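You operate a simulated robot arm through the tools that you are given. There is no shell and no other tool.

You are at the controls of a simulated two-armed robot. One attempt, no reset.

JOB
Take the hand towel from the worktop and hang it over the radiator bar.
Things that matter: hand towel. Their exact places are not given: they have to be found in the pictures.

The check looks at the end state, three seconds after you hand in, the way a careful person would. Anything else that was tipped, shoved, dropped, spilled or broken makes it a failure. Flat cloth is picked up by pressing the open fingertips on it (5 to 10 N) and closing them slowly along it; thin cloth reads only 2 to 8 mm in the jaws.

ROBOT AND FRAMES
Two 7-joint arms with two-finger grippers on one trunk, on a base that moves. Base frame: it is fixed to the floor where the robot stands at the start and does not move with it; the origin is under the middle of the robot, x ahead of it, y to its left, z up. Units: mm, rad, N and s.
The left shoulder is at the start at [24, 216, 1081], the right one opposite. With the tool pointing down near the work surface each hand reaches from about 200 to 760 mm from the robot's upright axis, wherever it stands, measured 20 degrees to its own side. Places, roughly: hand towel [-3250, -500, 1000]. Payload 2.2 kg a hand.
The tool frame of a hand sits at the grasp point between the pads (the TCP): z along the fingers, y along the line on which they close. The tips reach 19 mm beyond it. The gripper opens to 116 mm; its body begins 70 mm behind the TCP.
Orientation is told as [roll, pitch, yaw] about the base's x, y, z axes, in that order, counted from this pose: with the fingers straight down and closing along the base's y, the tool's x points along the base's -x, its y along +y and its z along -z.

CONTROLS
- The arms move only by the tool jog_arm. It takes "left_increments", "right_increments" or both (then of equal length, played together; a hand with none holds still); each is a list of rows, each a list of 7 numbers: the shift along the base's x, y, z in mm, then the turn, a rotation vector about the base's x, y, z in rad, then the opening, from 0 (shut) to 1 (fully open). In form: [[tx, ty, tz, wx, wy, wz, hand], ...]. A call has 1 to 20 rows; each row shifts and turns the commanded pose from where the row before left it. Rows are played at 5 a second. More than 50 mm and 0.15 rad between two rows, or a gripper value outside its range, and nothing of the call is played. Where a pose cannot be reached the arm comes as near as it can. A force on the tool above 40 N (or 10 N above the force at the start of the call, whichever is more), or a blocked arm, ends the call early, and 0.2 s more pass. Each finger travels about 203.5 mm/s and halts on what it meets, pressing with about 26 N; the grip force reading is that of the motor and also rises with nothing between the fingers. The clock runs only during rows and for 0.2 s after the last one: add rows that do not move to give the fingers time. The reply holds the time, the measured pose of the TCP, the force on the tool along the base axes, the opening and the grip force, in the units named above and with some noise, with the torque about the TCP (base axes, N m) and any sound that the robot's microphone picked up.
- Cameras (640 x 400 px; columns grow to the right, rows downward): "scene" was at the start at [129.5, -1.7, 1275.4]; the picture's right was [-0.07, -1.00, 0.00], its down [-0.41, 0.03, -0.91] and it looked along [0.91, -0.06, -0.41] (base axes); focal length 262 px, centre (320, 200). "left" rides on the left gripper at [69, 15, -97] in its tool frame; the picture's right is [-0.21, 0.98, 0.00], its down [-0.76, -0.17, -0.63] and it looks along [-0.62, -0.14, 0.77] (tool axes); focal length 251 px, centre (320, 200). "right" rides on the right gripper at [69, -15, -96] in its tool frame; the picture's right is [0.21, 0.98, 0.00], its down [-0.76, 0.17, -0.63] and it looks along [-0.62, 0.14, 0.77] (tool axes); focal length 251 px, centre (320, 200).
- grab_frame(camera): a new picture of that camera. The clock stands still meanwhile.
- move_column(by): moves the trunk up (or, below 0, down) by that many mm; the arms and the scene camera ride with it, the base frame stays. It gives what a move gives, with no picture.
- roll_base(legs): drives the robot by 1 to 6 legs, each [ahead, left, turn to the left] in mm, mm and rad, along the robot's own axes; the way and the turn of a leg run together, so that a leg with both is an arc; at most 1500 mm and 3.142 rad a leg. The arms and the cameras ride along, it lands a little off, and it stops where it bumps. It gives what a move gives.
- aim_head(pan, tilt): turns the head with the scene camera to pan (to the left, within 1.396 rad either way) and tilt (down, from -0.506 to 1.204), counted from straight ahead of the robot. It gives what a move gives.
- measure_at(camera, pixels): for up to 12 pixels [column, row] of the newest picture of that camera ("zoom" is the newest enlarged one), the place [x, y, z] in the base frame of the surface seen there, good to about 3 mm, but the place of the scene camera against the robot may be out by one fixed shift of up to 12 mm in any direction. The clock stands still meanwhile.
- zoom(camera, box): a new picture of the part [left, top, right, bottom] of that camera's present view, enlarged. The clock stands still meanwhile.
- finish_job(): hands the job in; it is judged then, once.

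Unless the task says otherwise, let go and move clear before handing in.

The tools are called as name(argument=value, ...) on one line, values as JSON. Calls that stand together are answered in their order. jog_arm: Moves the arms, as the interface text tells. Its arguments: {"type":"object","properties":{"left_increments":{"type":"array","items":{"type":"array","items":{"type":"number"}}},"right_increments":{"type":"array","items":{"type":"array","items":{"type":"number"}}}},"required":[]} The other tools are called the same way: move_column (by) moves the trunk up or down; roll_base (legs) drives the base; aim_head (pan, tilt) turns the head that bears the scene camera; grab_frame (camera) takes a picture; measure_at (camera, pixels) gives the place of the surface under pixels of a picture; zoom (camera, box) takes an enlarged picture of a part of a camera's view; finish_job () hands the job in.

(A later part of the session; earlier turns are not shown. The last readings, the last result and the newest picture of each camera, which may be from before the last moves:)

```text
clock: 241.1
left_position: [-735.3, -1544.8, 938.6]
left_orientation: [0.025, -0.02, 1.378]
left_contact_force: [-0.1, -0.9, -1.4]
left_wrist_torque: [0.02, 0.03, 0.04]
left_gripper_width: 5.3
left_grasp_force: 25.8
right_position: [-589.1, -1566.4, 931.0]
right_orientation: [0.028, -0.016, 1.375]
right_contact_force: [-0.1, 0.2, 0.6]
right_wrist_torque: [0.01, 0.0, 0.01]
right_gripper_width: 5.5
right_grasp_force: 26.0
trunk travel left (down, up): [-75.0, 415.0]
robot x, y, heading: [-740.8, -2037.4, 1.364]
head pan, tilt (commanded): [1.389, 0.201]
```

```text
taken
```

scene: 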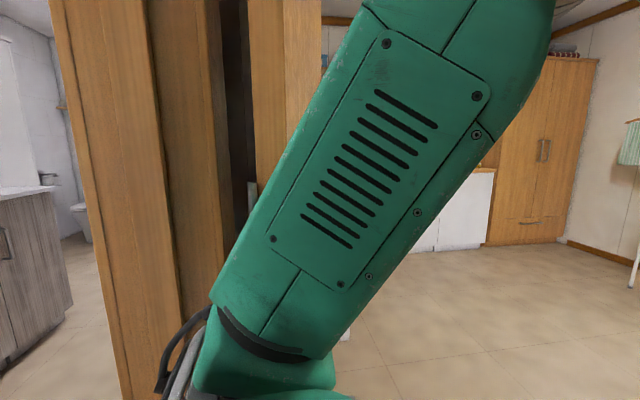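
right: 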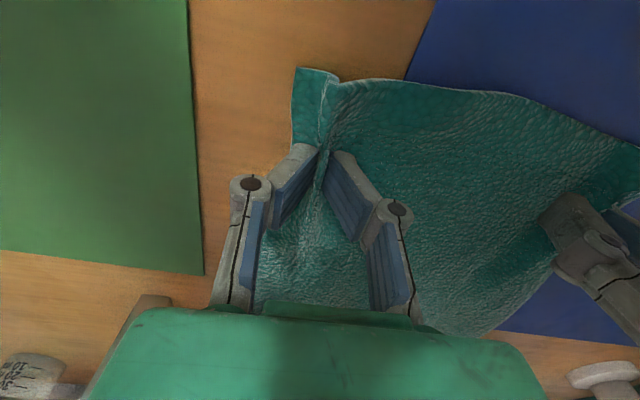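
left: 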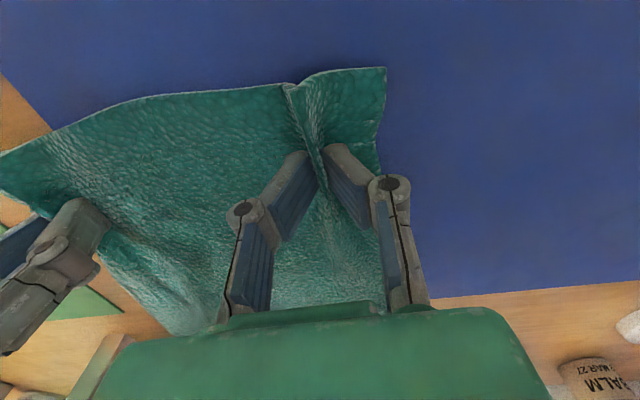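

Passing the jamb with clearance (position u≈-428, v≈-145). I'll continue reversing; the right rear wheel will now meet the mat.

roll_base(legs=[[-300, 0, -0.006]])

grab_frame(camera="scene")

```text
clock: 243.1
left_position: [-794.7, -1838.6, 940.0]
left_orientation: [0.026, -0.023, 1.371]
left_contact_force: [-2.8, -0.4, 0.7]
left_wrist_torque: [0.03, 0.0, 0.03]
left_gripper_width: 5.2
left_grasp_force: 25.3
right_position: [-647.9, -1861.7, 933.1]
right_orientation: [0.028, -0.02, 1.366]
right_contact_force: [-0.1, 0.2, -0.1]
right_wrist_torque: [-0.01, -0.03, 0.02]
right_gripper_width: 5.4
right_grasp_force: 25.8
trunk travel left (down, up): [-75.0, 415.0]
robot x, y, heading: [-799.6, -2333.0, 1.354]
head pan, tilt (commanded): [1.389, 0.201]
```

```text
taken
```

scene: 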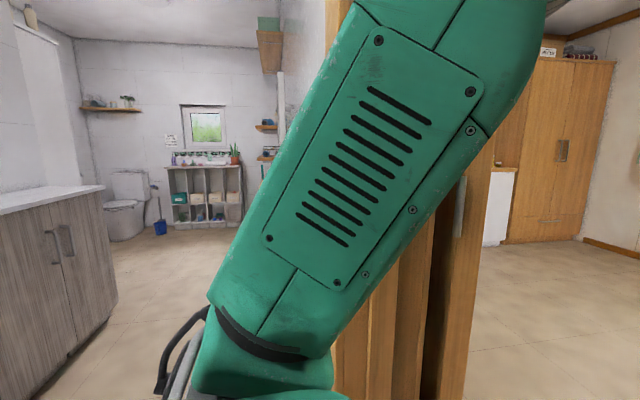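

No jolt from the mat, and the bathroom is now visible to my left. I'll keep reversing to get the hands and towel inside.

roll_base(legs=[[-250, 0, 0]])

roll_base(legs=[[-220, 0, 0]])

aim_head(pan=0.9, tilt=0.5)

grab_frame(camera="scene")

```text
clock: 245.0
left_position: [-849.7, -2096.4, 943.0]
left_orientation: [0.025, -0.026, 1.37]
left_contact_force: [-0.9, 0.1, 0.6]
left_wrist_torque: [0.08, 0.0, 0.01]
left_gripper_width: 5.2
left_grasp_force: 26.4
right_position: [-703.9, -2119.4, 935.2]
right_orientation: [0.029, -0.024, 1.363]
right_contact_force: [-0.5, -0.7, -0.1]
right_wrist_torque: [0.04, -0.01, 0.01]
right_gripper_width: 5.3
right_grasp_force: 26.2
trunk travel left (down, up): [-75.0, 415.0]
robot x, y, heading: [-860.1, -2588.1, 1.358]
head pan, tilt (commanded): [1.389, 0.201]
```

```text
clock: 246.7
left_position: [-890.5, -2313.9, 945.1]
left_orientation: [0.03, -0.03, 1.361]
left_contact_force: [0.4, -1.4, 0.0]
left_wrist_torque: [0.04, 0.04, 0.0]
left_gripper_width: 5.4
left_grasp_force: 25.5
right_position: [-745.1, -2337.7, 937.3]
right_orientation: [0.03, -0.026, 1.359]
right_contact_force: [-0.5, 0.0, 0.2]
right_wrist_torque: [0.03, -0.03, 0.0]
right_gripper_width: 5.6
right_grasp_force: 26.1
trunk travel left (down, up): [-75.0, 415.0]
robot x, y, heading: [-899.8, -2796.3, 1.348]
head pan, tilt (commanded): [1.389, 0.201]
```

```text
clock: 247.6
left_position: [-891.4, -2315.0, 944.3]
left_orientation: [0.028, -0.03, 1.363]
left_contact_force: [-0.3, 1.1, -0.1]
left_wrist_torque: [-0.02, -0.01, -0.02]
left_gripper_width: 5.2
left_grasp_force: 26.1
right_position: [-746.1, -2337.6, 936.7]
right_orientation: [0.033, -0.027, 1.359]
right_contact_force: [1.2, 0.2, -0.7]
right_wrist_torque: [-0.04, 0.01, -0.01]
right_gripper_width: 5.3
right_grasp_force: 26.1
trunk travel left (down, up): [-75.0, 415.0]
robot x, y, heading: [-907.6, -2798.5, 1.348]
head pan, tilt (commanded): [0.901, 0.499]
```

```text
taken
```

scene: 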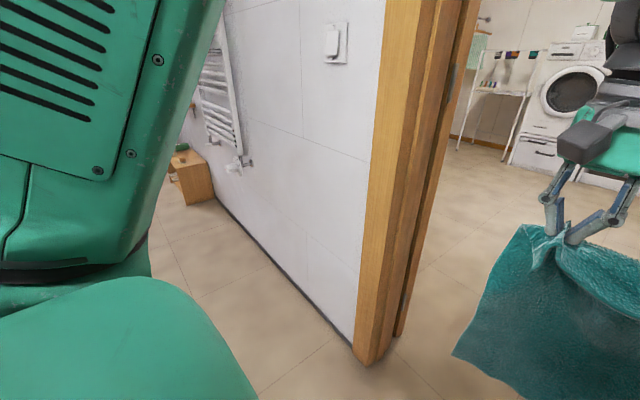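

I'm inside at u≈-430, v≈633, with the towel just clear of the jamb. The radiator shows at (220,90) on the wall to my left; I'll strafe left slowly, first 300 mm.

roll_base(legs=[[0, 300, 0.008]])

grab_frame(camera="scene")

aim_head(pan=0.9, tilt=0.45)

```text
clock: 249.6
left_position: [-1166.8, -2251.3, 946.3]
left_orientation: [0.041, -0.032, 1.366]
left_contact_force: [1.2, 0.2, -0.9]
left_wrist_torque: [0.01, 0.08, 0.04]
left_gripper_width: 5.6
left_grasp_force: 25.7
right_position: [-1024.2, -2275.1, 936.4]
right_orientation: [0.044, -0.026, 1.359]
right_contact_force: [0.7, 0.7, 0.7]
right_wrist_torque: [0.0, 0.07, 0.02]
right_gripper_width: 5.3
right_grasp_force: 26.5
trunk travel left (down, up): [-75.0, 415.0]
robot x, y, heading: [-1194.5, -2732.5, 1.349]
head pan, tilt (commanded): [0.901, 0.499]
```

```text
taken
```

scene: 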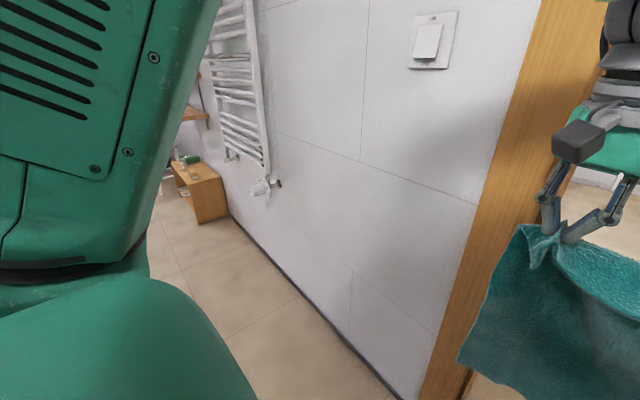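

```text
clock: 250.3
left_position: [-1167.4, -2255.1, 945.7]
left_orientation: [0.041, -0.035, 1.364]
left_contact_force: [1.5, -0.2, -0.2]
left_wrist_torque: [0.02, 0.11, 0.02]
left_gripper_width: 5.3
left_grasp_force: 26.1
right_position: [-1023.4, -2277.3, 939.2]
right_orientation: [0.042, -0.028, 1.357]
right_contact_force: [1.2, -1.1, 0.0]
right_wrist_torque: [0.0, 0.04, 0.02]
right_gripper_width: 5.3
right_grasp_force: 25.7
trunk travel left (down, up): [-75.0, 415.0]
robot x, y, heading: [-1190.4, -2737.4, 1.348]
head pan, tilt (commanded): [0.901, 0.45]
```

Strafing works with only a little sway. I'll continue left by 500 mm.

roll_base(legs=[[0, 480, 0.006]])

aim_head(pan=0.5, tilt=0.4)

grab_frame(camera="scene")

aim_head(pan=1.39, tilt=0.4)

grab_frame(camera="scene")

```text
clock: 253.2
left_position: [-1666.9, -2147.9, 945.9]
left_orientation: [0.028, -0.032, 1.38]
left_contact_force: [-0.4, 0.3, 0.9]
left_wrist_torque: [0.0, -0.03, 0.01]
left_gripper_width: 5.7
left_grasp_force: 25.9
right_position: [-1521.2, -2169.3, 938.6]
right_orientation: [0.03, -0.03, 1.375]
right_contact_force: [0.4, -0.7, 0.4]
right_wrist_torque: [-0.03, -0.04, -0.03]
right_gripper_width: 5.7
right_grasp_force: 26.0
trunk travel left (down, up): [-75.0, 415.0]
robot x, y, heading: [-1669.1, -2635.7, 1.365]
head pan, tilt (commanded): [0.901, 0.45]
```

```text
clock: 254.0
left_position: [-1667.7, -2150.1, 946.7]
left_orientation: [0.029, -0.036, 1.379]
left_contact_force: [-1.1, 0.2, -0.6]
left_wrist_torque: [-0.05, -0.01, -0.01]
left_gripper_width: 5.4
left_grasp_force: 26.5
right_position: [-1522.3, -2170.7, 938.5]
right_orientation: [0.031, -0.032, 1.376]
right_contact_force: [-0.3, 0.8, 0.0]
right_wrist_torque: [-0.01, -0.03, -0.02]
right_gripper_width: 5.2
right_grasp_force: 25.4
trunk travel left (down, up): [-75.0, 415.0]
robot x, y, heading: [-1673.8, -2629.4, 1.361]
head pan, tilt (commanded): [0.499, 0.4]
```

```text
taken
```

scene: 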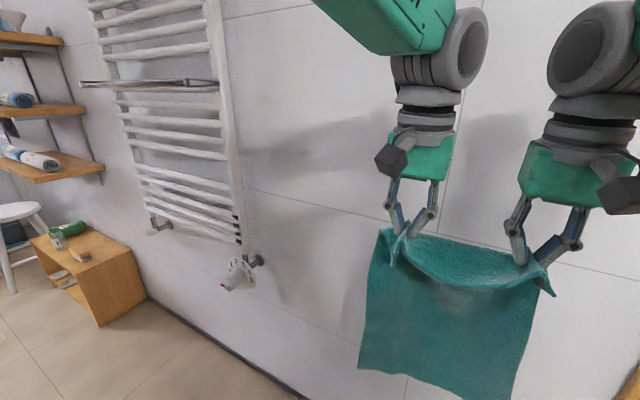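

```text
clock: 255.2
left_position: [-1666.9, -2151.4, 946.0]
left_orientation: [0.029, -0.037, 1.38]
left_contact_force: [0.7, 0.6, -1.7]
left_wrist_torque: [0.02, 0.0, -0.03]
left_gripper_width: 5.7
left_grasp_force: 26.0
right_position: [-1521.2, -2171.4, 939.0]
right_orientation: [0.032, -0.033, 1.377]
right_contact_force: [-0.2, -0.2, 0.0]
right_wrist_torque: [0.0, -0.02, 0.01]
right_gripper_width: 5.4
right_grasp_force: 26.3
trunk travel left (down, up): [-75.0, 415.0]
robot x, y, heading: [-1674.7, -2630.1, 1.367]
head pan, tilt (commanded): [1.389, 0.4]
```

```text
taken
```

scene: 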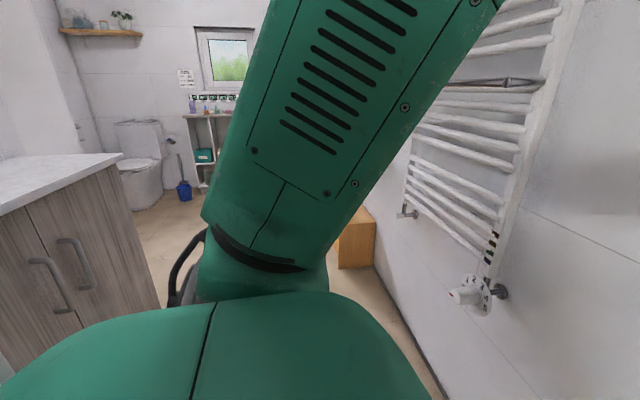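

The radiator and its thin standoff bar are in view (first picture, row 83, columns 80–218). I'll zoom in on it and measure.

aim_head(pan=0.8, tilt=0.3)

grab_frame(camera="scene")

zoom(camera="scene", box=[140, 40, 380, 300])

```text
clock: 256.2
left_position: [-1667.1, -2150.7, 946.8]
left_orientation: [0.028, -0.038, 1.378]
left_contact_force: [0.3, 0.2, -0.3]
left_wrist_torque: [0.01, -0.01, -0.02]
left_gripper_width: 5.6
left_grasp_force: 26.3
right_position: [-1520.7, -2171.6, 939.8]
right_orientation: [0.03, -0.031, 1.374]
right_contact_force: [-0.4, 1.3, 0.2]
right_wrist_torque: [0.01, -0.03, -0.02]
right_gripper_width: 5.4
right_grasp_force: 25.5
trunk travel left (down, up): [-75.0, 415.0]
robot x, y, heading: [-1674.1, -2627.9, 1.361]
head pan, tilt (commanded): [0.799, 0.3]
```

```text
taken
```

scene: 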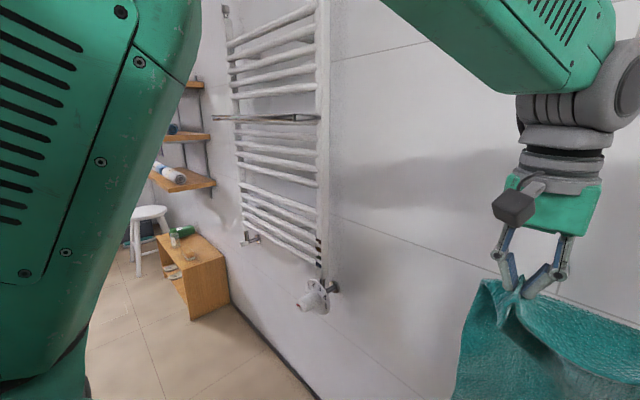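

```text
1.54 times, centred on (260, 170) of scene
```

zoom: 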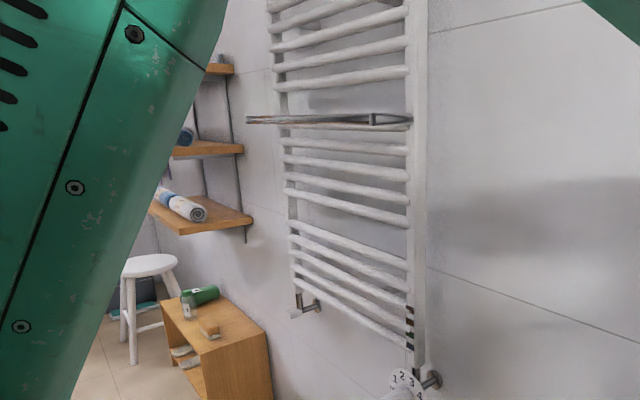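

The metal bar runs from zoom (247,120) to (375,120), on a bracket from the near vertical. I'll measure points along it.

measure_at(camera="zoom", pixels=[[250, 120], [270, 120], [300, 121], [330, 121], [355, 121], [372, 119], [390, 121], [406, 124], [412, 100], [280, 100], [415, 200], [400, 250]])

zoom(camera="scene", box=[200, 90, 340, 150])

```text
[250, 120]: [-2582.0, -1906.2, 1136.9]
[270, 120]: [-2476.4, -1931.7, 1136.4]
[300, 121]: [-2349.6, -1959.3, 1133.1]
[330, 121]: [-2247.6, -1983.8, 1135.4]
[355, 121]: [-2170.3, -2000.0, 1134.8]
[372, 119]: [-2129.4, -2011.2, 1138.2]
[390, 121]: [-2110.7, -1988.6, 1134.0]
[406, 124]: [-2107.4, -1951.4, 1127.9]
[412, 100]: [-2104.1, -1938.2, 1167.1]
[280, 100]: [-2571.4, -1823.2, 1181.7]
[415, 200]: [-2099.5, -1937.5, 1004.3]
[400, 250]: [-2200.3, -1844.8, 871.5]
```

```text
4.57 times, centred on (270, 120) of scene
```

zoom: 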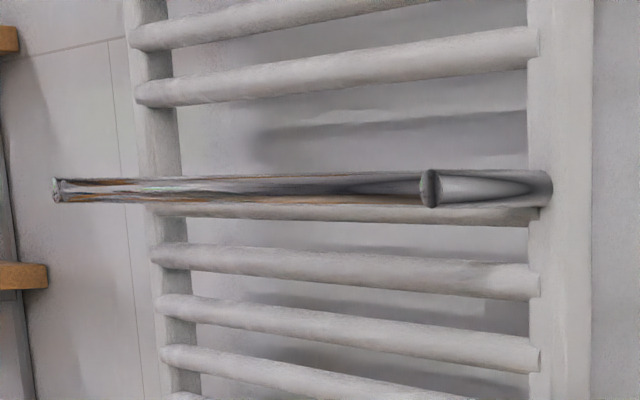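

The bar is a round rod about 465 mm long, centre near (-2350,-1958), z≈1135, standing ~65 mm off the radiator. I'll strafe 300 mm more, back off to clear the bar, and then move in front of it.

roll_base(legs=[[0, 290, 0]])

roll_base(legs=[[-130, 0, -0.006]])

aim_head(pan=0.3, tilt=0.4)

grab_frame(camera="scene")

```text
clock: 258.2
left_position: [-1922.7, -2096.9, 947.8]
left_orientation: [0.044, -0.035, 1.376]
left_contact_force: [2.0, 0.4, -0.8]
left_wrist_torque: [-0.02, 0.11, -0.02]
left_gripper_width: 5.4
left_grasp_force: 26.1
right_position: [-1778.5, -2116.2, 938.3]
right_orientation: [0.046, -0.033, 1.374]
right_contact_force: [1.0, -0.4, 0.5]
right_wrist_torque: [0.01, 0.08, -0.01]
right_gripper_width: 5.5
right_grasp_force: 25.9
trunk travel left (down, up): [-75.0, 415.0]
robot x, y, heading: [-1941.1, -2575.3, 1.363]
head pan, tilt (commanded): [0.799, 0.3]
```

```text
clock: 259.4
left_position: [-1964.2, -2225.7, 947.7]
left_orientation: [0.026, -0.04, 1.37]
left_contact_force: [-0.1, -0.3, -0.1]
left_wrist_torque: [0.03, -0.04, 0.0]
left_gripper_width: 5.2
left_grasp_force: 26.1
right_position: [-1820.0, -2245.5, 943.3]
right_orientation: [0.028, -0.036, 1.368]
right_contact_force: [0.2, -0.4, 0.4]
right_wrist_torque: [0.01, -0.01, 0.02]
right_gripper_width: 5.5
right_grasp_force: 25.9
trunk travel left (down, up): [-75.0, 415.0]
robot x, y, heading: [-1966.8, -2703.5, 1.362]
head pan, tilt (commanded): [0.799, 0.3]
```

```text
clock: 260.4
left_position: [-1948.6, -2229.8, 949.6]
left_orientation: [0.04, -0.043, 1.368]
left_contact_force: [0.8, 0.8, -0.9]
left_wrist_torque: [0.0, 0.06, -0.02]
left_gripper_width: 5.4
left_grasp_force: 25.8
right_position: [-1804.0, -2249.9, 943.5]
right_orientation: [0.044, -0.037, 1.367]
right_contact_force: [0.4, 0.5, 0.3]
right_wrist_torque: [-0.01, 0.04, 0.0]
right_gripper_width: 5.5
right_grasp_force: 25.5
trunk travel left (down, up): [-75.0, 415.0]
robot x, y, heading: [-1969.0, -2701.3, 1.36]
head pan, tilt (commanded): [0.3, 0.4]
```

```text
taken
```

scene: 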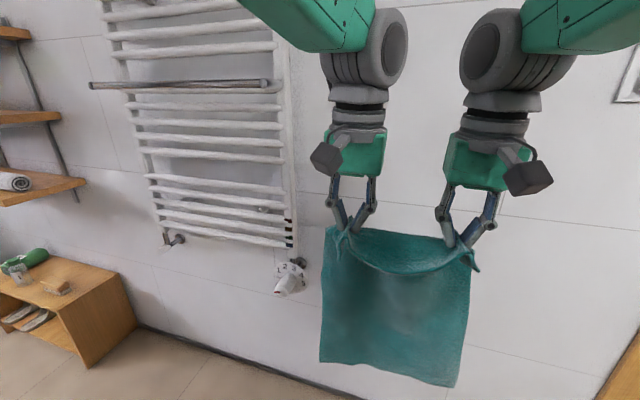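

The bar is visible ahead-left at (90–268, 84). I'll strafe left about 490 mm to stand in front of its middle.

roll_base(legs=[[0, 490, -0.005]])

aim_head(pan=0.0, tilt=0.3)

grab_frame(camera="scene")

```text
clock: 263.2
left_position: [-2412.6, -2125.6, 948.4]
left_orientation: [0.035, -0.041, 1.357]
left_contact_force: [-0.4, 0.4, -0.4]
left_wrist_torque: [0.02, 0.0, 0.06]
left_gripper_width: 5.1
left_grasp_force: 25.6
right_position: [-2269.1, -2149.7, 942.4]
right_orientation: [0.037, -0.037, 1.357]
right_contact_force: [0.7, 0.2, 0.2]
right_wrist_torque: [-0.04, -0.02, 0.05]
right_gripper_width: 5.4
right_grasp_force: 26.1
trunk travel left (down, up): [-75.0, 415.0]
robot x, y, heading: [-2431.6, -2598.1, 1.349]
head pan, tilt (commanded): [0.3, 0.4]
```

```text
clock: 264.0
left_position: [-2416.1, -2128.0, 951.5]
left_orientation: [0.033, -0.042, 1.358]
left_contact_force: [-0.5, -0.1, -0.2]
left_wrist_torque: [0.02, 0.03, 0.03]
left_gripper_width: 5.4
left_grasp_force: 25.9
right_position: [-2270.8, -2149.7, 944.2]
right_orientation: [0.035, -0.039, 1.358]
right_contact_force: [-0.3, -0.5, -0.4]
right_wrist_torque: [-0.02, -0.09, 0.0]
right_gripper_width: 5.6
right_grasp_force: 25.8
trunk travel left (down, up): [-75.0, 415.0]
robot x, y, heading: [-2432.5, -2602.2, 1.346]
head pan, tilt (commanded): [0.0, 0.3]
```

```text
taken
```

scene: 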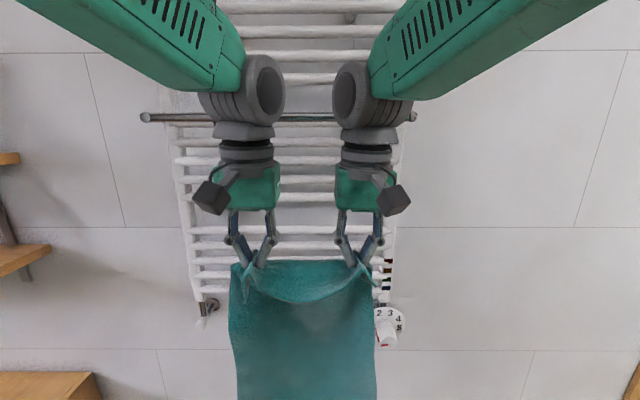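

I'm in front of the bar, nearly square to it, with the hands centred about 50 mm right of the bar's middle. I'll tip the fingertips 0.5 rad towards the wall, level the hands and shift them 40 mm left.

jog_arm(left_increments=[[-7.8, 1.8, -0.7, 0.08, -0.024, 0, 0], [-7.8, 1.8, -0.7, 0.08, -0.024, 0, 0], [-7.8, 1.8, -0.7, 0.08, -0.024, 0, 0], [-7.8, 1.8, -0.7, 0.08, -0.024, 0, 0], [-7.8, 1.8, -0.7, 0.08, -0.024, 0, 0], [0, 0, 0, 0.08, -0.018, 0, 0], [0, 0, 0, 0, 0, 0, 0]], right_increments=[[-7.8, 1.8, 0.7, 0.08, -0.024, 0, 0], [-7.8, 1.8, 0.7, 0.08, -0.024, 0, 0], [-7.8, 1.8, 0.7, 0.08, -0.024, 0, 0], [-7.8, 1.8, 0.7, 0.08, -0.024, 0, 0], [-7.8, 1.8, 0.7, 0.08, -0.024, 0, 0], [0, 0, 0, 0.08, -0.018, 0, 0], [0, 0, 0, 0, 0, 0, 0]])

grab_frame(camera="scene")

```text
clock: 265.6
left_position: [-2453.5, -2118.5, 947.8]
left_orientation: [-0.006, -0.543, 1.367]
left_contact_force: [0.2, 0.3, -0.5]
left_wrist_torque: [-0.01, 0.04, -0.04]
left_gripper_width: 5.4
left_grasp_force: 26.1
right_position: [-2309.5, -2141.4, 949.1]
right_orientation: [-0.003, -0.537, 1.368]
right_contact_force: [0.0, 0.4, 0.4]
right_wrist_torque: [-0.05, -0.01, 0.0]
right_gripper_width: 5.7
right_grasp_force: 26.4
trunk travel left (down, up): [-75.0, 415.0]
robot x, y, heading: [-2429.3, -2603.7, 1.348]
head pan, tilt (commanded): [0.0, 0.3]
```

```text
taken
```

scene: 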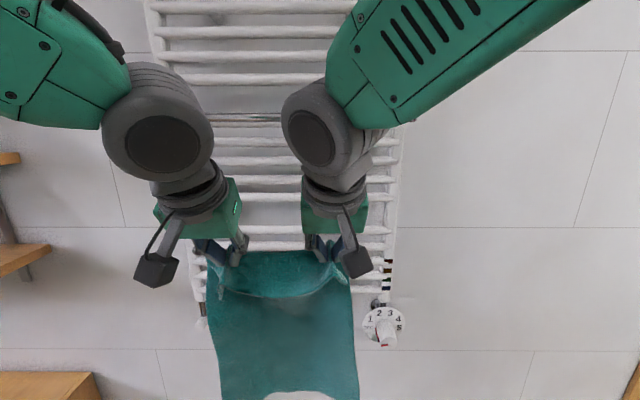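

The hands are tipped and the towel hangs straight. I'll raise the trunk in two stages.

move_column(by=200)

move_column(by=200)

aim_head(pan=0.0, tilt=0.6)

grab_frame(camera="scene")

```text
clock: 267.8
left_position: [-2458.6, -2118.4, 1147.0]
left_orientation: [-0.007, -0.542, 1.37]
left_contact_force: [0.5, -0.7, 0.1]
left_wrist_torque: [0.01, 0.05, -0.02]
left_gripper_width: 5.3
left_grasp_force: 26.1
right_position: [-2314.4, -2141.3, 1148.8]
right_orientation: [-0.006, -0.537, 1.368]
right_contact_force: [-0.4, 0.4, 0.1]
right_wrist_torque: [-0.05, 0.01, 0.0]
right_gripper_width: 5.3
right_grasp_force: 26.4
trunk travel left (down, up): [-275.0, 215.0]
robot x, y, heading: [-2433.4, -2595.4, 1.342]
head pan, tilt (commanded): [0.0, 0.3]
```

```text
clock: 269.9
left_position: [-2456.4, -2118.5, 1348.4]
left_orientation: [-0.009, -0.543, 1.37]
left_contact_force: [0.2, 0.2, 0.2]
left_wrist_torque: [-0.02, 0.04, -0.02]
left_gripper_width: 5.4
left_grasp_force: 25.8
right_position: [-2312.8, -2139.5, 1349.5]
right_orientation: [-0.007, -0.537, 1.369]
right_contact_force: [-0.2, 0.3, -1.0]
right_wrist_torque: [0.0, -0.04, 0.04]
right_gripper_width: 5.9
right_grasp_force: 26.1
trunk travel left (down, up): [-475.0, 15.0]
robot x, y, heading: [-2430.3, -2598.8, 1.344]
head pan, tilt (commanded): [0.0, 0.3]
```

```text
clock: 270.7
left_position: [-2459.3, -2118.0, 1346.5]
left_orientation: [-0.009, -0.543, 1.37]
left_contact_force: [0.4, -0.5, 0.1]
left_wrist_torque: [0.03, 0.0, -0.02]
left_gripper_width: 5.6
left_grasp_force: 26.0
right_position: [-2312.3, -2140.3, 1348.1]
right_orientation: [-0.004, -0.537, 1.37]
right_contact_force: [-0.3, -0.6, -0.3]
right_wrist_torque: [-0.05, 0.03, 0.02]
right_gripper_width: 5.5
right_grasp_force: 26.0
trunk travel left (down, up): [-475.0, 15.0]
robot x, y, heading: [-2428.9, -2597.3, 1.344]
head pan, tilt (commanded): [0.0, 0.6]
```

```text
taken
```

scene: 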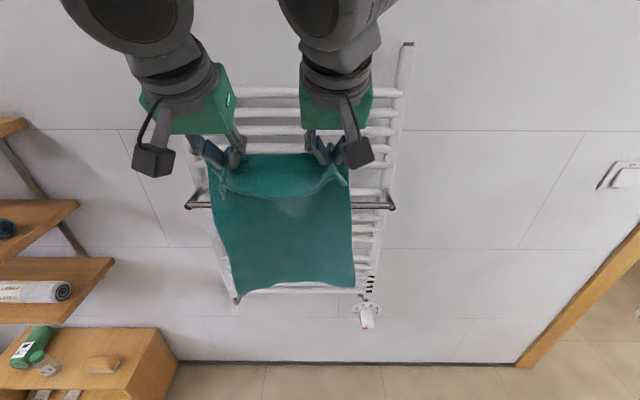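

Stable at full height; the bar ends show at (187,206) and (393,205) behind the towel. I'll measure the bar ends and the towel's bottom.

measure_at(camera="scene", pixels=[[190, 206], [200, 204], [365, 205], [380, 205], [390, 206], [242, 290], [352, 281], [296, 285], [300, 200], [398, 90], [405, 50], [250, 132]])

zoom(camera="scene", box=[160, 80, 420, 310])

grab_frame(camera="left")

grab_frame(camera="right")

```text
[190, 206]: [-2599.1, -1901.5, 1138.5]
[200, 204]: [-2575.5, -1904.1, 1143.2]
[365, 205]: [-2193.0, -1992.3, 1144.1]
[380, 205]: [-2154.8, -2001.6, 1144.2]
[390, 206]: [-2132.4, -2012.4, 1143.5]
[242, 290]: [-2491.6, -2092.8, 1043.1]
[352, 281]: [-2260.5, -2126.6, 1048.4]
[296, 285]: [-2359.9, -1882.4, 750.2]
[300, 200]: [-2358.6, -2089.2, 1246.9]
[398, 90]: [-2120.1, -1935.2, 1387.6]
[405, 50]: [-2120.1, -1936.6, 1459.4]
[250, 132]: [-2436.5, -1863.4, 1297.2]
```

```text
1.74 times, centred on (290, 195) of scene
```

zoom: 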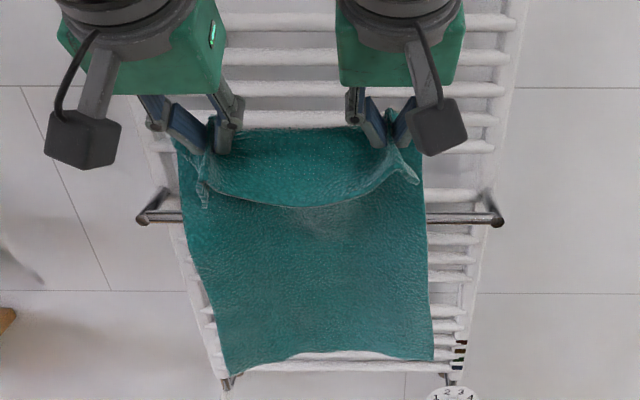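

```text
taken
```

left: 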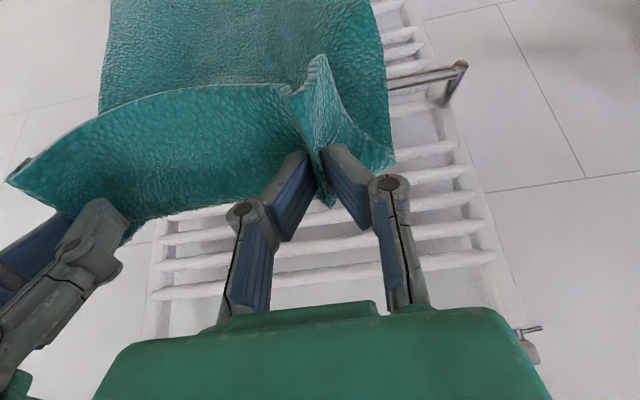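

```text
taken
```

right: 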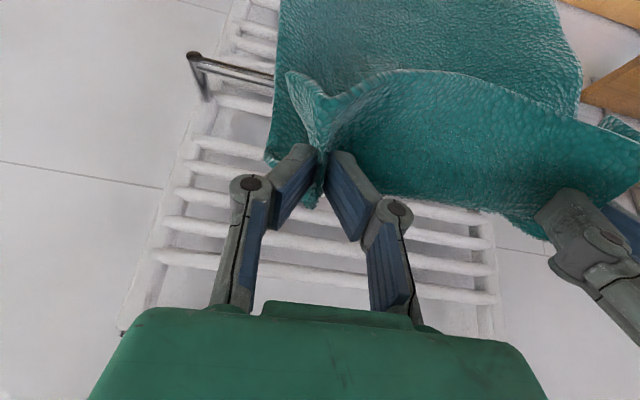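

The towel bottom hangs about 315 mm below the fingers. I'll measure the bar with the hand cameras for accuracy.

measure_at(camera="left", pixels=[[400, 80], [425, 75], [450, 70], [460, 66], [450, 95], [440, 120], [470, 220], [480, 250]])

measure_at(camera="right", pixels=[[255, 74], [235, 70], [215, 66], [196, 58], [203, 85], [205, 105], [170, 220], [300, 240]])

```text
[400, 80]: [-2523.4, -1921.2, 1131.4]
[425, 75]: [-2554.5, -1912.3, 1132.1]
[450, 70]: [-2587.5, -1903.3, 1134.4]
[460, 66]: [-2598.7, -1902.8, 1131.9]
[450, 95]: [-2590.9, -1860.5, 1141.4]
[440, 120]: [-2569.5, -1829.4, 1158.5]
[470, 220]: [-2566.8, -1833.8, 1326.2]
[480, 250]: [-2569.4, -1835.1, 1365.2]
```

```text
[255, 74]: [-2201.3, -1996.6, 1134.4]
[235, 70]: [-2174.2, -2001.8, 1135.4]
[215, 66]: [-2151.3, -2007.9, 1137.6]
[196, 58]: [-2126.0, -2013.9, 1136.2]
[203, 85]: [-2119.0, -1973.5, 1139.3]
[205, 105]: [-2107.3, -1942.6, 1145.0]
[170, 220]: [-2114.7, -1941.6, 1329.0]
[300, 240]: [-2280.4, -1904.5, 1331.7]
```

The hand cameras put the bar's top at z≈1135 and the gap to the radiator at about 59 mm. I'll raise the hands by 155 mm so the towel bottom clears the bar, and align them parallel to it.

jog_arm(left_increments=[[0, 0.6, 15.5, 0, 0, -0.003, 0], [0.2, 0.6, 15.5, 0, 0, -0.003, 0], [0.2, 0.6, 15.5, 0, 0, -0.003, 0], [0.2, 0.6, 15.5, 0, 0, -0.003, 0], [0.2, 0.6, 15.5, 0, 0, -0.003, 0], [0.2, 0.6, 15.5, 0, 0, -0.003, 0], [0.2, 0.6, 15.5, 0, 0, -0.003, 0], [0.2, 0.6, 15.5, 0, 0, -0.003, 0], [0, 0.6, 15.5, 0, 0, -0.003, 0], [0, 0.6, 15.5, 0, 0, -0.003, 0], [0, 0, 0, 0, 0, 0, 0]], right_increments=[[0, -0.6, 15.5, 0, 0, -0.003, 0], [-0.2, -0.6, 15.5, 0, 0, -0.003, 0], [-0.2, -0.6, 15.5, 0, 0, -0.003, 0], [-0.2, -0.6, 15.5, 0, 0, -0.003, 0], [-0.2, -0.6, 15.5, 0, 0, -0.003, 0], [-0.2, -0.6, 15.5, 0, 0, -0.003, 0], [-0.2, -0.6, 15.5, 0, 0, -0.003, 0], [-0.2, -0.6, 15.5, 0, 0, -0.003, 0], [0, -0.6, 15.5, 0, 0, -0.003, 0], [0, -0.6, 15.5, 0, 0, -0.003, 0], [0, 0, 0, 0, 0, 0, 0]])

grab_frame(camera="scene")

```text
clock: 273.1
left_position: [-2458.4, -2111.0, 1504.3]
left_orientation: [-0.008, -0.542, 1.341]
left_contact_force: [0.6, 0.5, 0.0]
left_wrist_torque: [0.01, 0.02, 0.06]
left_gripper_width: 5.3
left_grasp_force: 25.8
right_position: [-2314.6, -2143.6, 1503.6]
right_orientation: [-0.007, -0.538, 1.337]
right_contact_force: [-0.6, 1.0, 0.1]
right_wrist_torque: [-0.01, -0.03, 0.02]
right_gripper_width: 5.6
right_grasp_force: 25.3
trunk travel left (down, up): [-475.0, 15.0]
robot x, y, heading: [-2430.4, -2598.2, 1.349]
head pan, tilt (commanded): [0.0, 0.6]
```

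```text
taken
```

scene: 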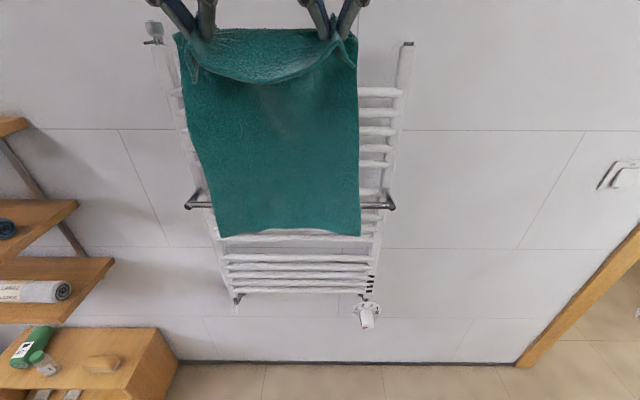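

The hands are at z≈1504. I'll measure the towel's bottom edge (row ~235) to confirm it clears the bar.

measure_at(camera="scene", pixels=[[221, 233], [357, 232], [290, 226], [290, 232], [250, 231], [330, 231], [220, 205], [355, 205]])

zoom(camera="scene", box=[160, 10, 420, 260])

```text
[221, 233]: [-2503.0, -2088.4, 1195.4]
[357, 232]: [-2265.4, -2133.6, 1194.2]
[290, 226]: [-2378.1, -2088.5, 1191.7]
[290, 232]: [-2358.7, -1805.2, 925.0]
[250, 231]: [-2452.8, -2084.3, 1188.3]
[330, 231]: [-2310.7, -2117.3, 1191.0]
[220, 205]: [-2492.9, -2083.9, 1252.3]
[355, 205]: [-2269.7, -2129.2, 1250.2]
```

```text
1.60 times, centred on (290, 135) of scene
```

zoom: 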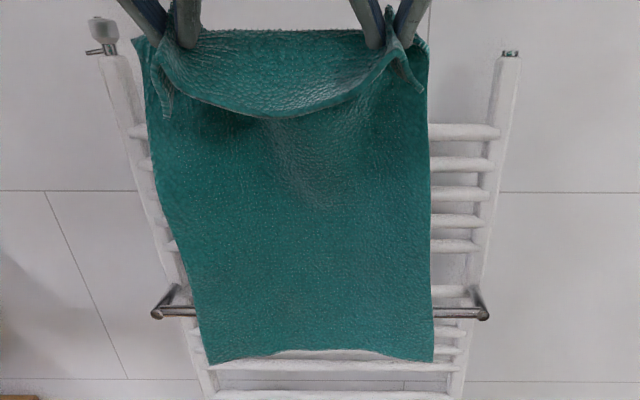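

The towel bottom (z≈1185) clears the bar top by about 45 mm. I'll roll forward 100 mm so the arms can reach over the bar.

roll_base(legs=[[100, 0, -0.008]])

aim_head(pan=0.0, tilt=0.62)

grab_frame(camera="scene")

```text
clock: 274.3
left_position: [-2433.8, -2020.7, 1507.6]
left_orientation: [-0.008, -0.546, 1.33]
left_contact_force: [0.9, 0.2, -1.1]
left_wrist_torque: [0.04, 0.04, 0.0]
left_gripper_width: 5.3
left_grasp_force: 26.0
right_position: [-2289.3, -2054.8, 1505.9]
right_orientation: [-0.005, -0.54, 1.331]
right_contact_force: [0.1, -0.5, -0.1]
right_wrist_torque: [-0.02, 0.02, 0.06]
right_gripper_width: 5.8
right_grasp_force: 26.1
trunk travel left (down, up): [-475.0, 15.0]
robot x, y, heading: [-2409.6, -2501.1, 1.346]
head pan, tilt (commanded): [0.0, 0.6]
```

```text
clock: 274.9
left_position: [-2432.8, -2019.7, 1505.9]
left_orientation: [-0.009, -0.547, 1.329]
left_contact_force: [-0.2, -0.6, -0.1]
left_wrist_torque: [-0.02, -0.01, 0.0]
left_gripper_width: 5.4
left_grasp_force: 26.3
right_position: [-2289.3, -2053.5, 1505.2]
right_orientation: [-0.006, -0.541, 1.329]
right_contact_force: [0.1, -1.2, 0.4]
right_wrist_torque: [0.01, 0.04, 0.04]
right_gripper_width: 5.5
right_grasp_force: 25.9
trunk travel left (down, up): [-475.0, 15.0]
robot x, y, heading: [-2412.7, -2502.5, 1.338]
head pan, tilt (commanded): [0.0, 0.62]
```

```text
taken
```

scene: 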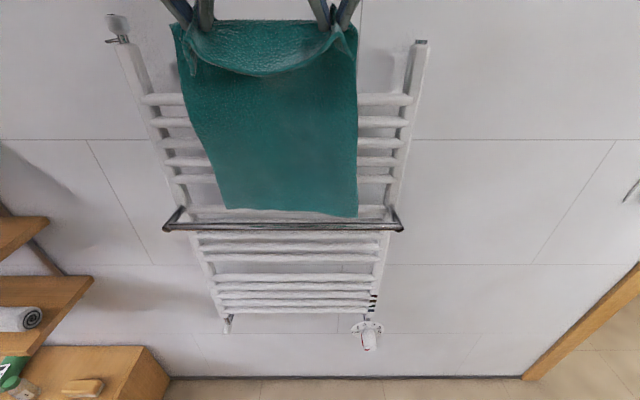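

The bar is fully visible below the towel edge now, and the hands are parallel to it, 81 mm in front. I'll move the hands 103 mm forward so the towel hangs above the gap behind the bar.

jog_arm(left_increments=[[2.4, 10, 0, 0, 0, 0, 0], [2.4, 10, 0, 0, 0, 0, 0], [2.4, 10, 0, 0, 0, 0, 0], [2.4, 10, 0, 0, 0, 0, 0], [2.4, 10, 0, 0, 0, 0, 0], [2.4, 10, 0, 0, 0, 0, 0], [2.4, 10, 0, 0, 0, 0, 0], [2.4, 10, 0, 0, 0, 0, 0], [2.4, 10, 0, 0, 0, 0, 0], [2.4, 10, 0, 0, 0, 0, 0], [0, 0, 0, 0, 0, 0, 0], [0, 0, 0, 0, 0, 0, 0]], right_increments=[[2.4, 10, 0, 0, 0, 0, 0], [2.4, 10, 0, 0, 0, 0, 0], [2.4, 10, 0, 0, 0, 0, 0], [2.4, 10, 0, 0, 0, 0, 0], [2.4, 10, 0, 0, 0, 0, 0], [2.4, 10, 0, 0, 0, 0, 0], [2.4, 10, 0, 0, 0, 0, 0], [2.4, 10, 0, 0, 0, 0, 0], [2.4, 10, 0, 0, 0, 0, 0], [2.4, 10, 0, 0, 0, 0, 0], [0, 0, 0, 0, 0, 0, 0], [0, 0, 0, 0, 0, 0, 0]])

grab_frame(camera="scene")

grab_frame(camera="left")

grab_frame(camera="right")

```text
clock: 277.5
left_position: [-2408.6, -1914.5, 1503.4]
left_orientation: [-0.009, -0.543, 1.332]
left_contact_force: [0.8, -0.1, -0.7]
left_wrist_torque: [-0.02, 0.02, 0.04]
left_gripper_width: 5.4
left_grasp_force: 26.3
right_position: [-2264.6, -1947.4, 1506.6]
right_orientation: [-0.005, -0.536, 1.331]
right_contact_force: [1.2, -1.0, -1.0]
right_wrist_torque: [-0.02, -0.03, 0.07]
right_gripper_width: 5.6
right_grasp_force: 26.2
trunk travel left (down, up): [-475.0, 15.0]
robot x, y, heading: [-2408.3, -2502.2, 1.338]
head pan, tilt (commanded): [0.0, 0.62]
```

```text
taken
```

scene: 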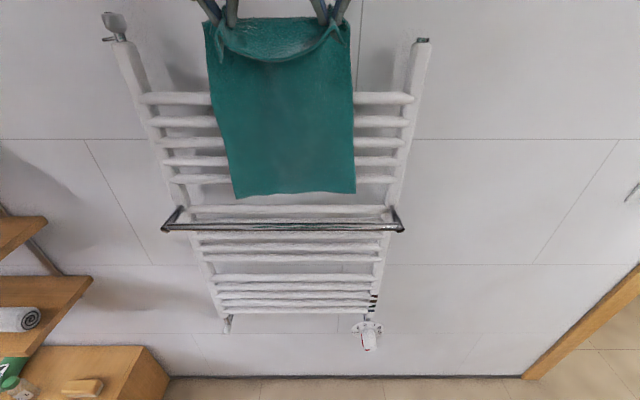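

```text
taken
```

left: 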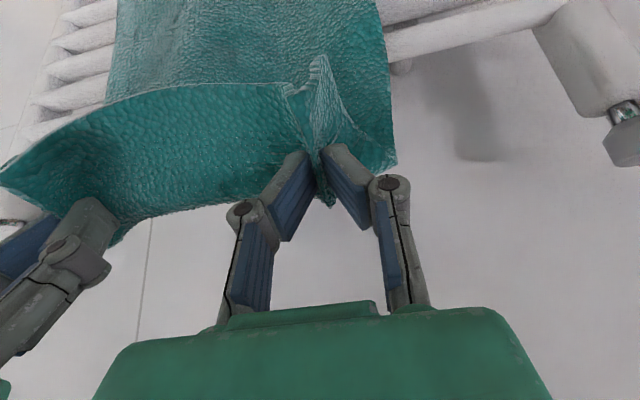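

```text
taken
```

right: 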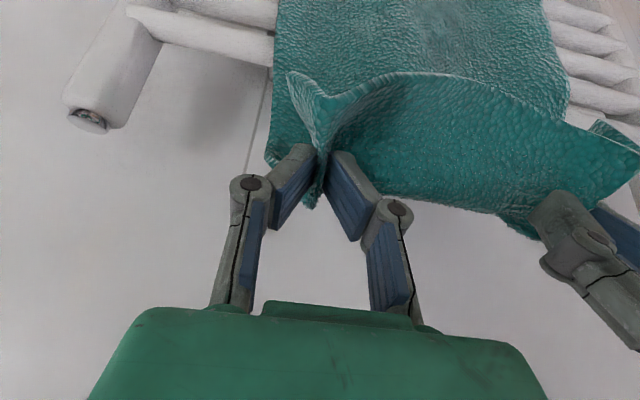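

The towel now hangs behind the bar line, still above it. I'll check where its bottom edge is relative to the bar and radiator.

measure_at(camera="scene", pixels=[[238, 193], [353, 190], [262, 188], [295, 188], [330, 188], [295, 150], [260, 227], [340, 227], [380, 210], [300, 210]])

```text
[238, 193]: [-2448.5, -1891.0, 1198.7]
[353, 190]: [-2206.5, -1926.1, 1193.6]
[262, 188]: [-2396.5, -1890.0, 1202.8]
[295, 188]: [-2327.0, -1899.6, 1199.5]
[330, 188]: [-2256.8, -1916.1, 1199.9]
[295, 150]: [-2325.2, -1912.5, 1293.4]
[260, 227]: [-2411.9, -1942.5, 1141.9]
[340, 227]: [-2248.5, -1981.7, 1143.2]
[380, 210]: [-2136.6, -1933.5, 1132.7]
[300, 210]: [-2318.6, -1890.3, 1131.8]
```

The towel's right side hangs close to the rungs (n≈-62 vs. -70). I'll ease the hands slightly away from the wall, then lower the towel into the gap in stages.

jog_arm(left_increments=[[-0.7, -2.9, 0, 0, 0, 0, 0], [-0.7, -2.9, 0, 0, 0, 0, 0], [0, 0, -8, 0, 0, 0, 0], [0, 0, -10, 0, 0, 0, 0], [0, 0, -12, 0, 0, 0, 0], [0, 0, -12, 0, 0, 0, 0], [0, 0, -12, 0, 0, 0, 0], [0, 0, -12, 0, 0, 0, 0], [0, 0, -12, 0, 0, 0, 0], [0, 0, -12, 0, 0, 0, 0], [0, 0, 0, 0, 0, 0, 0]], right_increments=[[-1.7, -6.8, 0, 0, 0, 0, 0], [-1.6, -6.8, 0, 0, 0, 0, 0], [0, 0, -8, 0, 0, 0, 0], [0, 0, -10, 0, 0, 0, 0], [0, 0, -12, 0, 0, 0, 0], [0, 0, -12, 0, 0, 0, 0], [0, 0, -12, 0, 0, 0, 0], [0, 0, -12, 0, 0, 0, 0], [0, 0, -12, 0, 0, 0, 0], [0, 0, -12, 0, 0, 0, 0], [0, 0, 0, 0, 0, 0, 0]])

grab_frame(camera="scene")

zoom(camera="scene", box=[150, 80, 420, 280])

```text
clock: 279.9
left_position: [-2408.8, -1920.7, 1412.6]
left_orientation: [-0.008, -0.542, 1.329]
left_contact_force: [1.0, -0.7, -1.0]
left_wrist_torque: [0.02, 0.03, -0.01]
left_gripper_width: 5.3
left_grasp_force: 26.0
right_position: [-2267.3, -1962.9, 1414.6]
right_orientation: [-0.005, -0.538, 1.329]
right_contact_force: [-0.2, -0.4, -0.6]
right_wrist_torque: [-0.03, -0.02, 0.03]
right_gripper_width: 5.5
right_grasp_force: 25.9
trunk travel left (down, up): [-475.0, 15.0]
robot x, y, heading: [-2407.9, -2501.9, 1.341]
head pan, tilt (commanded): [0.0, 0.62]
```

```text
taken
```

scene: 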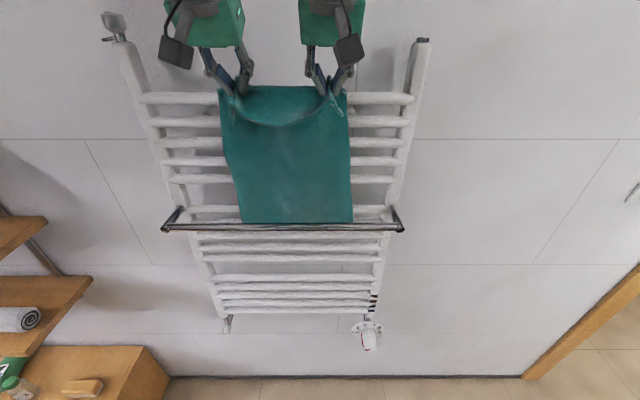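

```text
2.00 times, centred on (285, 180) of scene
```

zoom: 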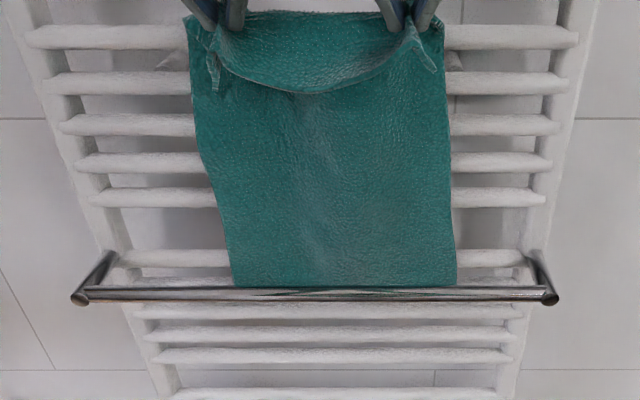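

The towel's lower edge has slipped down behind the bar as wanted. I'll keep lowering until about half the towel is behind it.

jog_arm(left_increments=[[0, 0, -12, 0, 0, 0, 0], [0, 0, -12, 0, 0, 0, 0], [0, 0, -12, 0, 0, 0, 0], [0, 0, -12, 0, 0, 0, 0], [0, 0, -12, 0, 0, 0, 0], [0, 0, -12, 0, 0, 0, 0], [0, 0, 0, 0, 0, 0, 0]], right_increments=[[0, 0, -12, 0, 0, 0, 0], [0, 0, -12, 0, 0, 0, 0], [0, 0, -12, 0, 0, 0, 0], [0, 0, -12, 0, 0, 0, 0], [0, 0, -12, 0, 0, 0, 0], [0, 0, -12, 0, 0, 0, 0], [0, 0, 0, 0, 0, 0, 0]])

zoom(camera="scene", box=[150, 80, 420, 300])

```text
clock: 281.5
left_position: [-2407.7, -1920.0, 1344.1]
left_orientation: [-0.009, -0.542, 1.329]
left_contact_force: [0.5, -0.3, -0.2]
left_wrist_torque: [0.0, -0.02, 0.02]
left_gripper_width: 5.6
left_grasp_force: 26.1
right_position: [-2263.2, -1960.5, 1352.8]
right_orientation: [0.018, -0.546, 1.311]
right_contact_force: [-1.3, 0.5, 0.3]
right_wrist_torque: [-0.02, 0.0, 0.05]
right_gripper_width: 5.7
right_grasp_force: 26.5
trunk travel left (down, up): [-475.0, 15.0]
robot x, y, heading: [-2409.1, -2504.2, 1.34]
head pan, tilt (commanded): [0.0, 0.62]
```

```text
1.82 times, centred on (285, 190) of scene
```

zoom: 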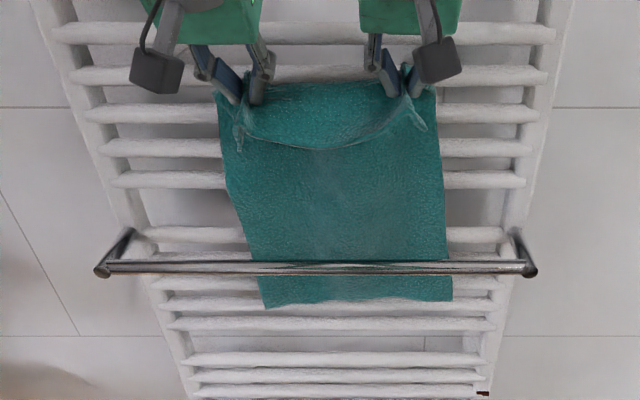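

The towel is going down behind the bar nicely. The right hand lags 10 mm and has turned slightly, so I'll check both arms before continuing.

aim_head(pan=0.0, tilt=0.1)

grab_frame(camera="scene")

grab_frame(camera="right")

grab_frame(camera="left")

```text
clock: 282.4
left_position: [-2407.8, -1920.1, 1343.6]
left_orientation: [-0.008, -0.545, 1.331]
left_contact_force: [1.8, -0.2, -0.5]
left_wrist_torque: [-0.05, 0.01, -0.03]
left_gripper_width: 5.5
left_grasp_force: 25.8
right_position: [-2261.7, -1960.4, 1348.5]
right_orientation: [0.018, -0.541, 1.309]
right_contact_force: [-2.2, 0.5, -0.2]
right_wrist_torque: [-0.03, -0.01, 0.11]
right_gripper_width: 5.7
right_grasp_force: 26.1
trunk travel left (down, up): [-475.0, 15.0]
robot x, y, heading: [-2412.5, -2502.8, 1.341]
head pan, tilt (commanded): [0.0, 0.099]
```

```text
taken
```

scene: 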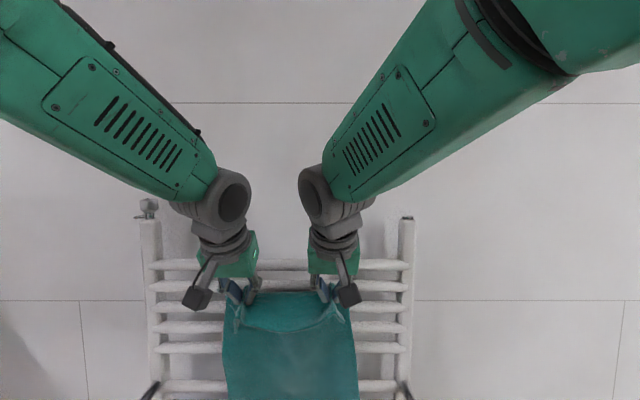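

```text
taken
```

right: 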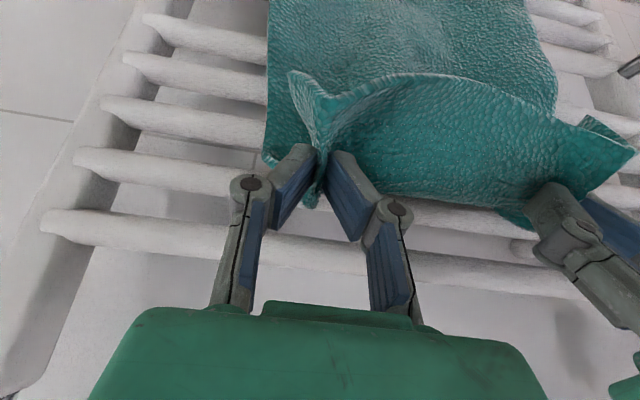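

```text
taken
```

left: 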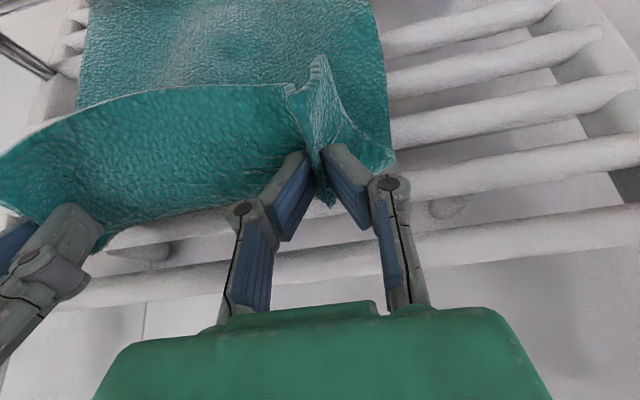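

No contact is visible; the right arm just lagged slightly. I'll continue lowering more slowly.

jog_arm(left_increments=[[0, 0, -7, 0, 0, 0, 0], [0, 0, -8, 0, 0, 0, 0], [0, 0, -8, 0, 0, 0, 0], [0, 0, -8, 0, 0, 0, 0], [0, 0, -8, 0, 0, 0, 0], [0, 0, 0, 0, 0, 0, 0]], right_increments=[[0, 0, -7, 0, 0, 0, 0], [0, 0, -8, 0, 0, 0, 0], [0, 0, -8, 0, 0, 0, 0], [0, 0, -8, 0, 0, 0, 0], [0, 0, -8, 0, 0, 0, 0], [0, 0, 0, 0, 0, 0, 0]])

aim_head(pan=0.0, tilt=0.6)

zoom(camera="scene", box=[150, 80, 420, 300])

```text
clock: 283.9
left_position: [-2408.9, -1920.1, 1301.7]
left_orientation: [-0.009, -0.543, 1.329]
left_contact_force: [1.8, -0.2, -0.6]
left_wrist_torque: [-0.03, -0.01, 0.01]
left_gripper_width: 5.4
left_grasp_force: 25.2
right_position: [-2262.3, -1959.4, 1319.3]
right_orientation: [0.032, -0.553, 1.301]
right_contact_force: [-2.9, 0.5, -0.3]
right_wrist_torque: [0.0, 0.03, 0.07]
right_gripper_width: 6.2
right_grasp_force: 25.8
trunk travel left (down, up): [-475.0, 15.0]
robot x, y, heading: [-2404.3, -2502.5, 1.336]
head pan, tilt (commanded): [0.0, 0.099]
```

```text
clock: 284.8
left_position: [-2407.6, -1918.7, 1301.7]
left_orientation: [-0.008, -0.544, 1.329]
left_contact_force: [4.0, -0.8, 1.1]
left_wrist_torque: [-0.02, -0.06, -0.07]
left_gripper_width: 5.4
left_grasp_force: 26.0
right_position: [-2259.7, -1960.2, 1317.0]
right_orientation: [0.032, -0.544, 1.297]
right_contact_force: [-3.6, 1.1, -0.8]
right_wrist_torque: [0.02, 0.03, 0.12]
right_gripper_width: 5.5
right_grasp_force: 26.0
trunk travel left (down, up): [-475.0, 15.0]
robot x, y, heading: [-2408.1, -2502.1, 1.339]
head pan, tilt (commanded): [0.0, 0.6]
```

```text
1.82 times, centred on (285, 190) of scene
```

zoom: 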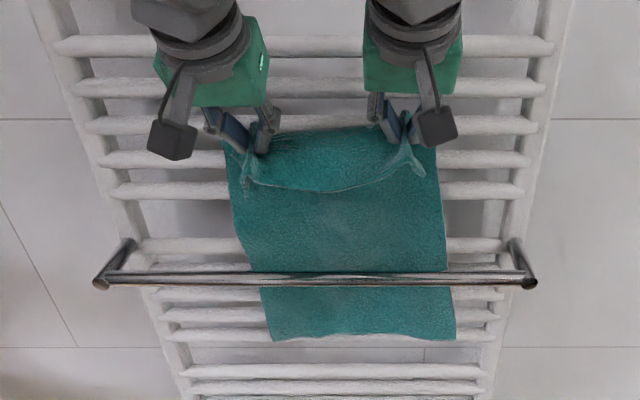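

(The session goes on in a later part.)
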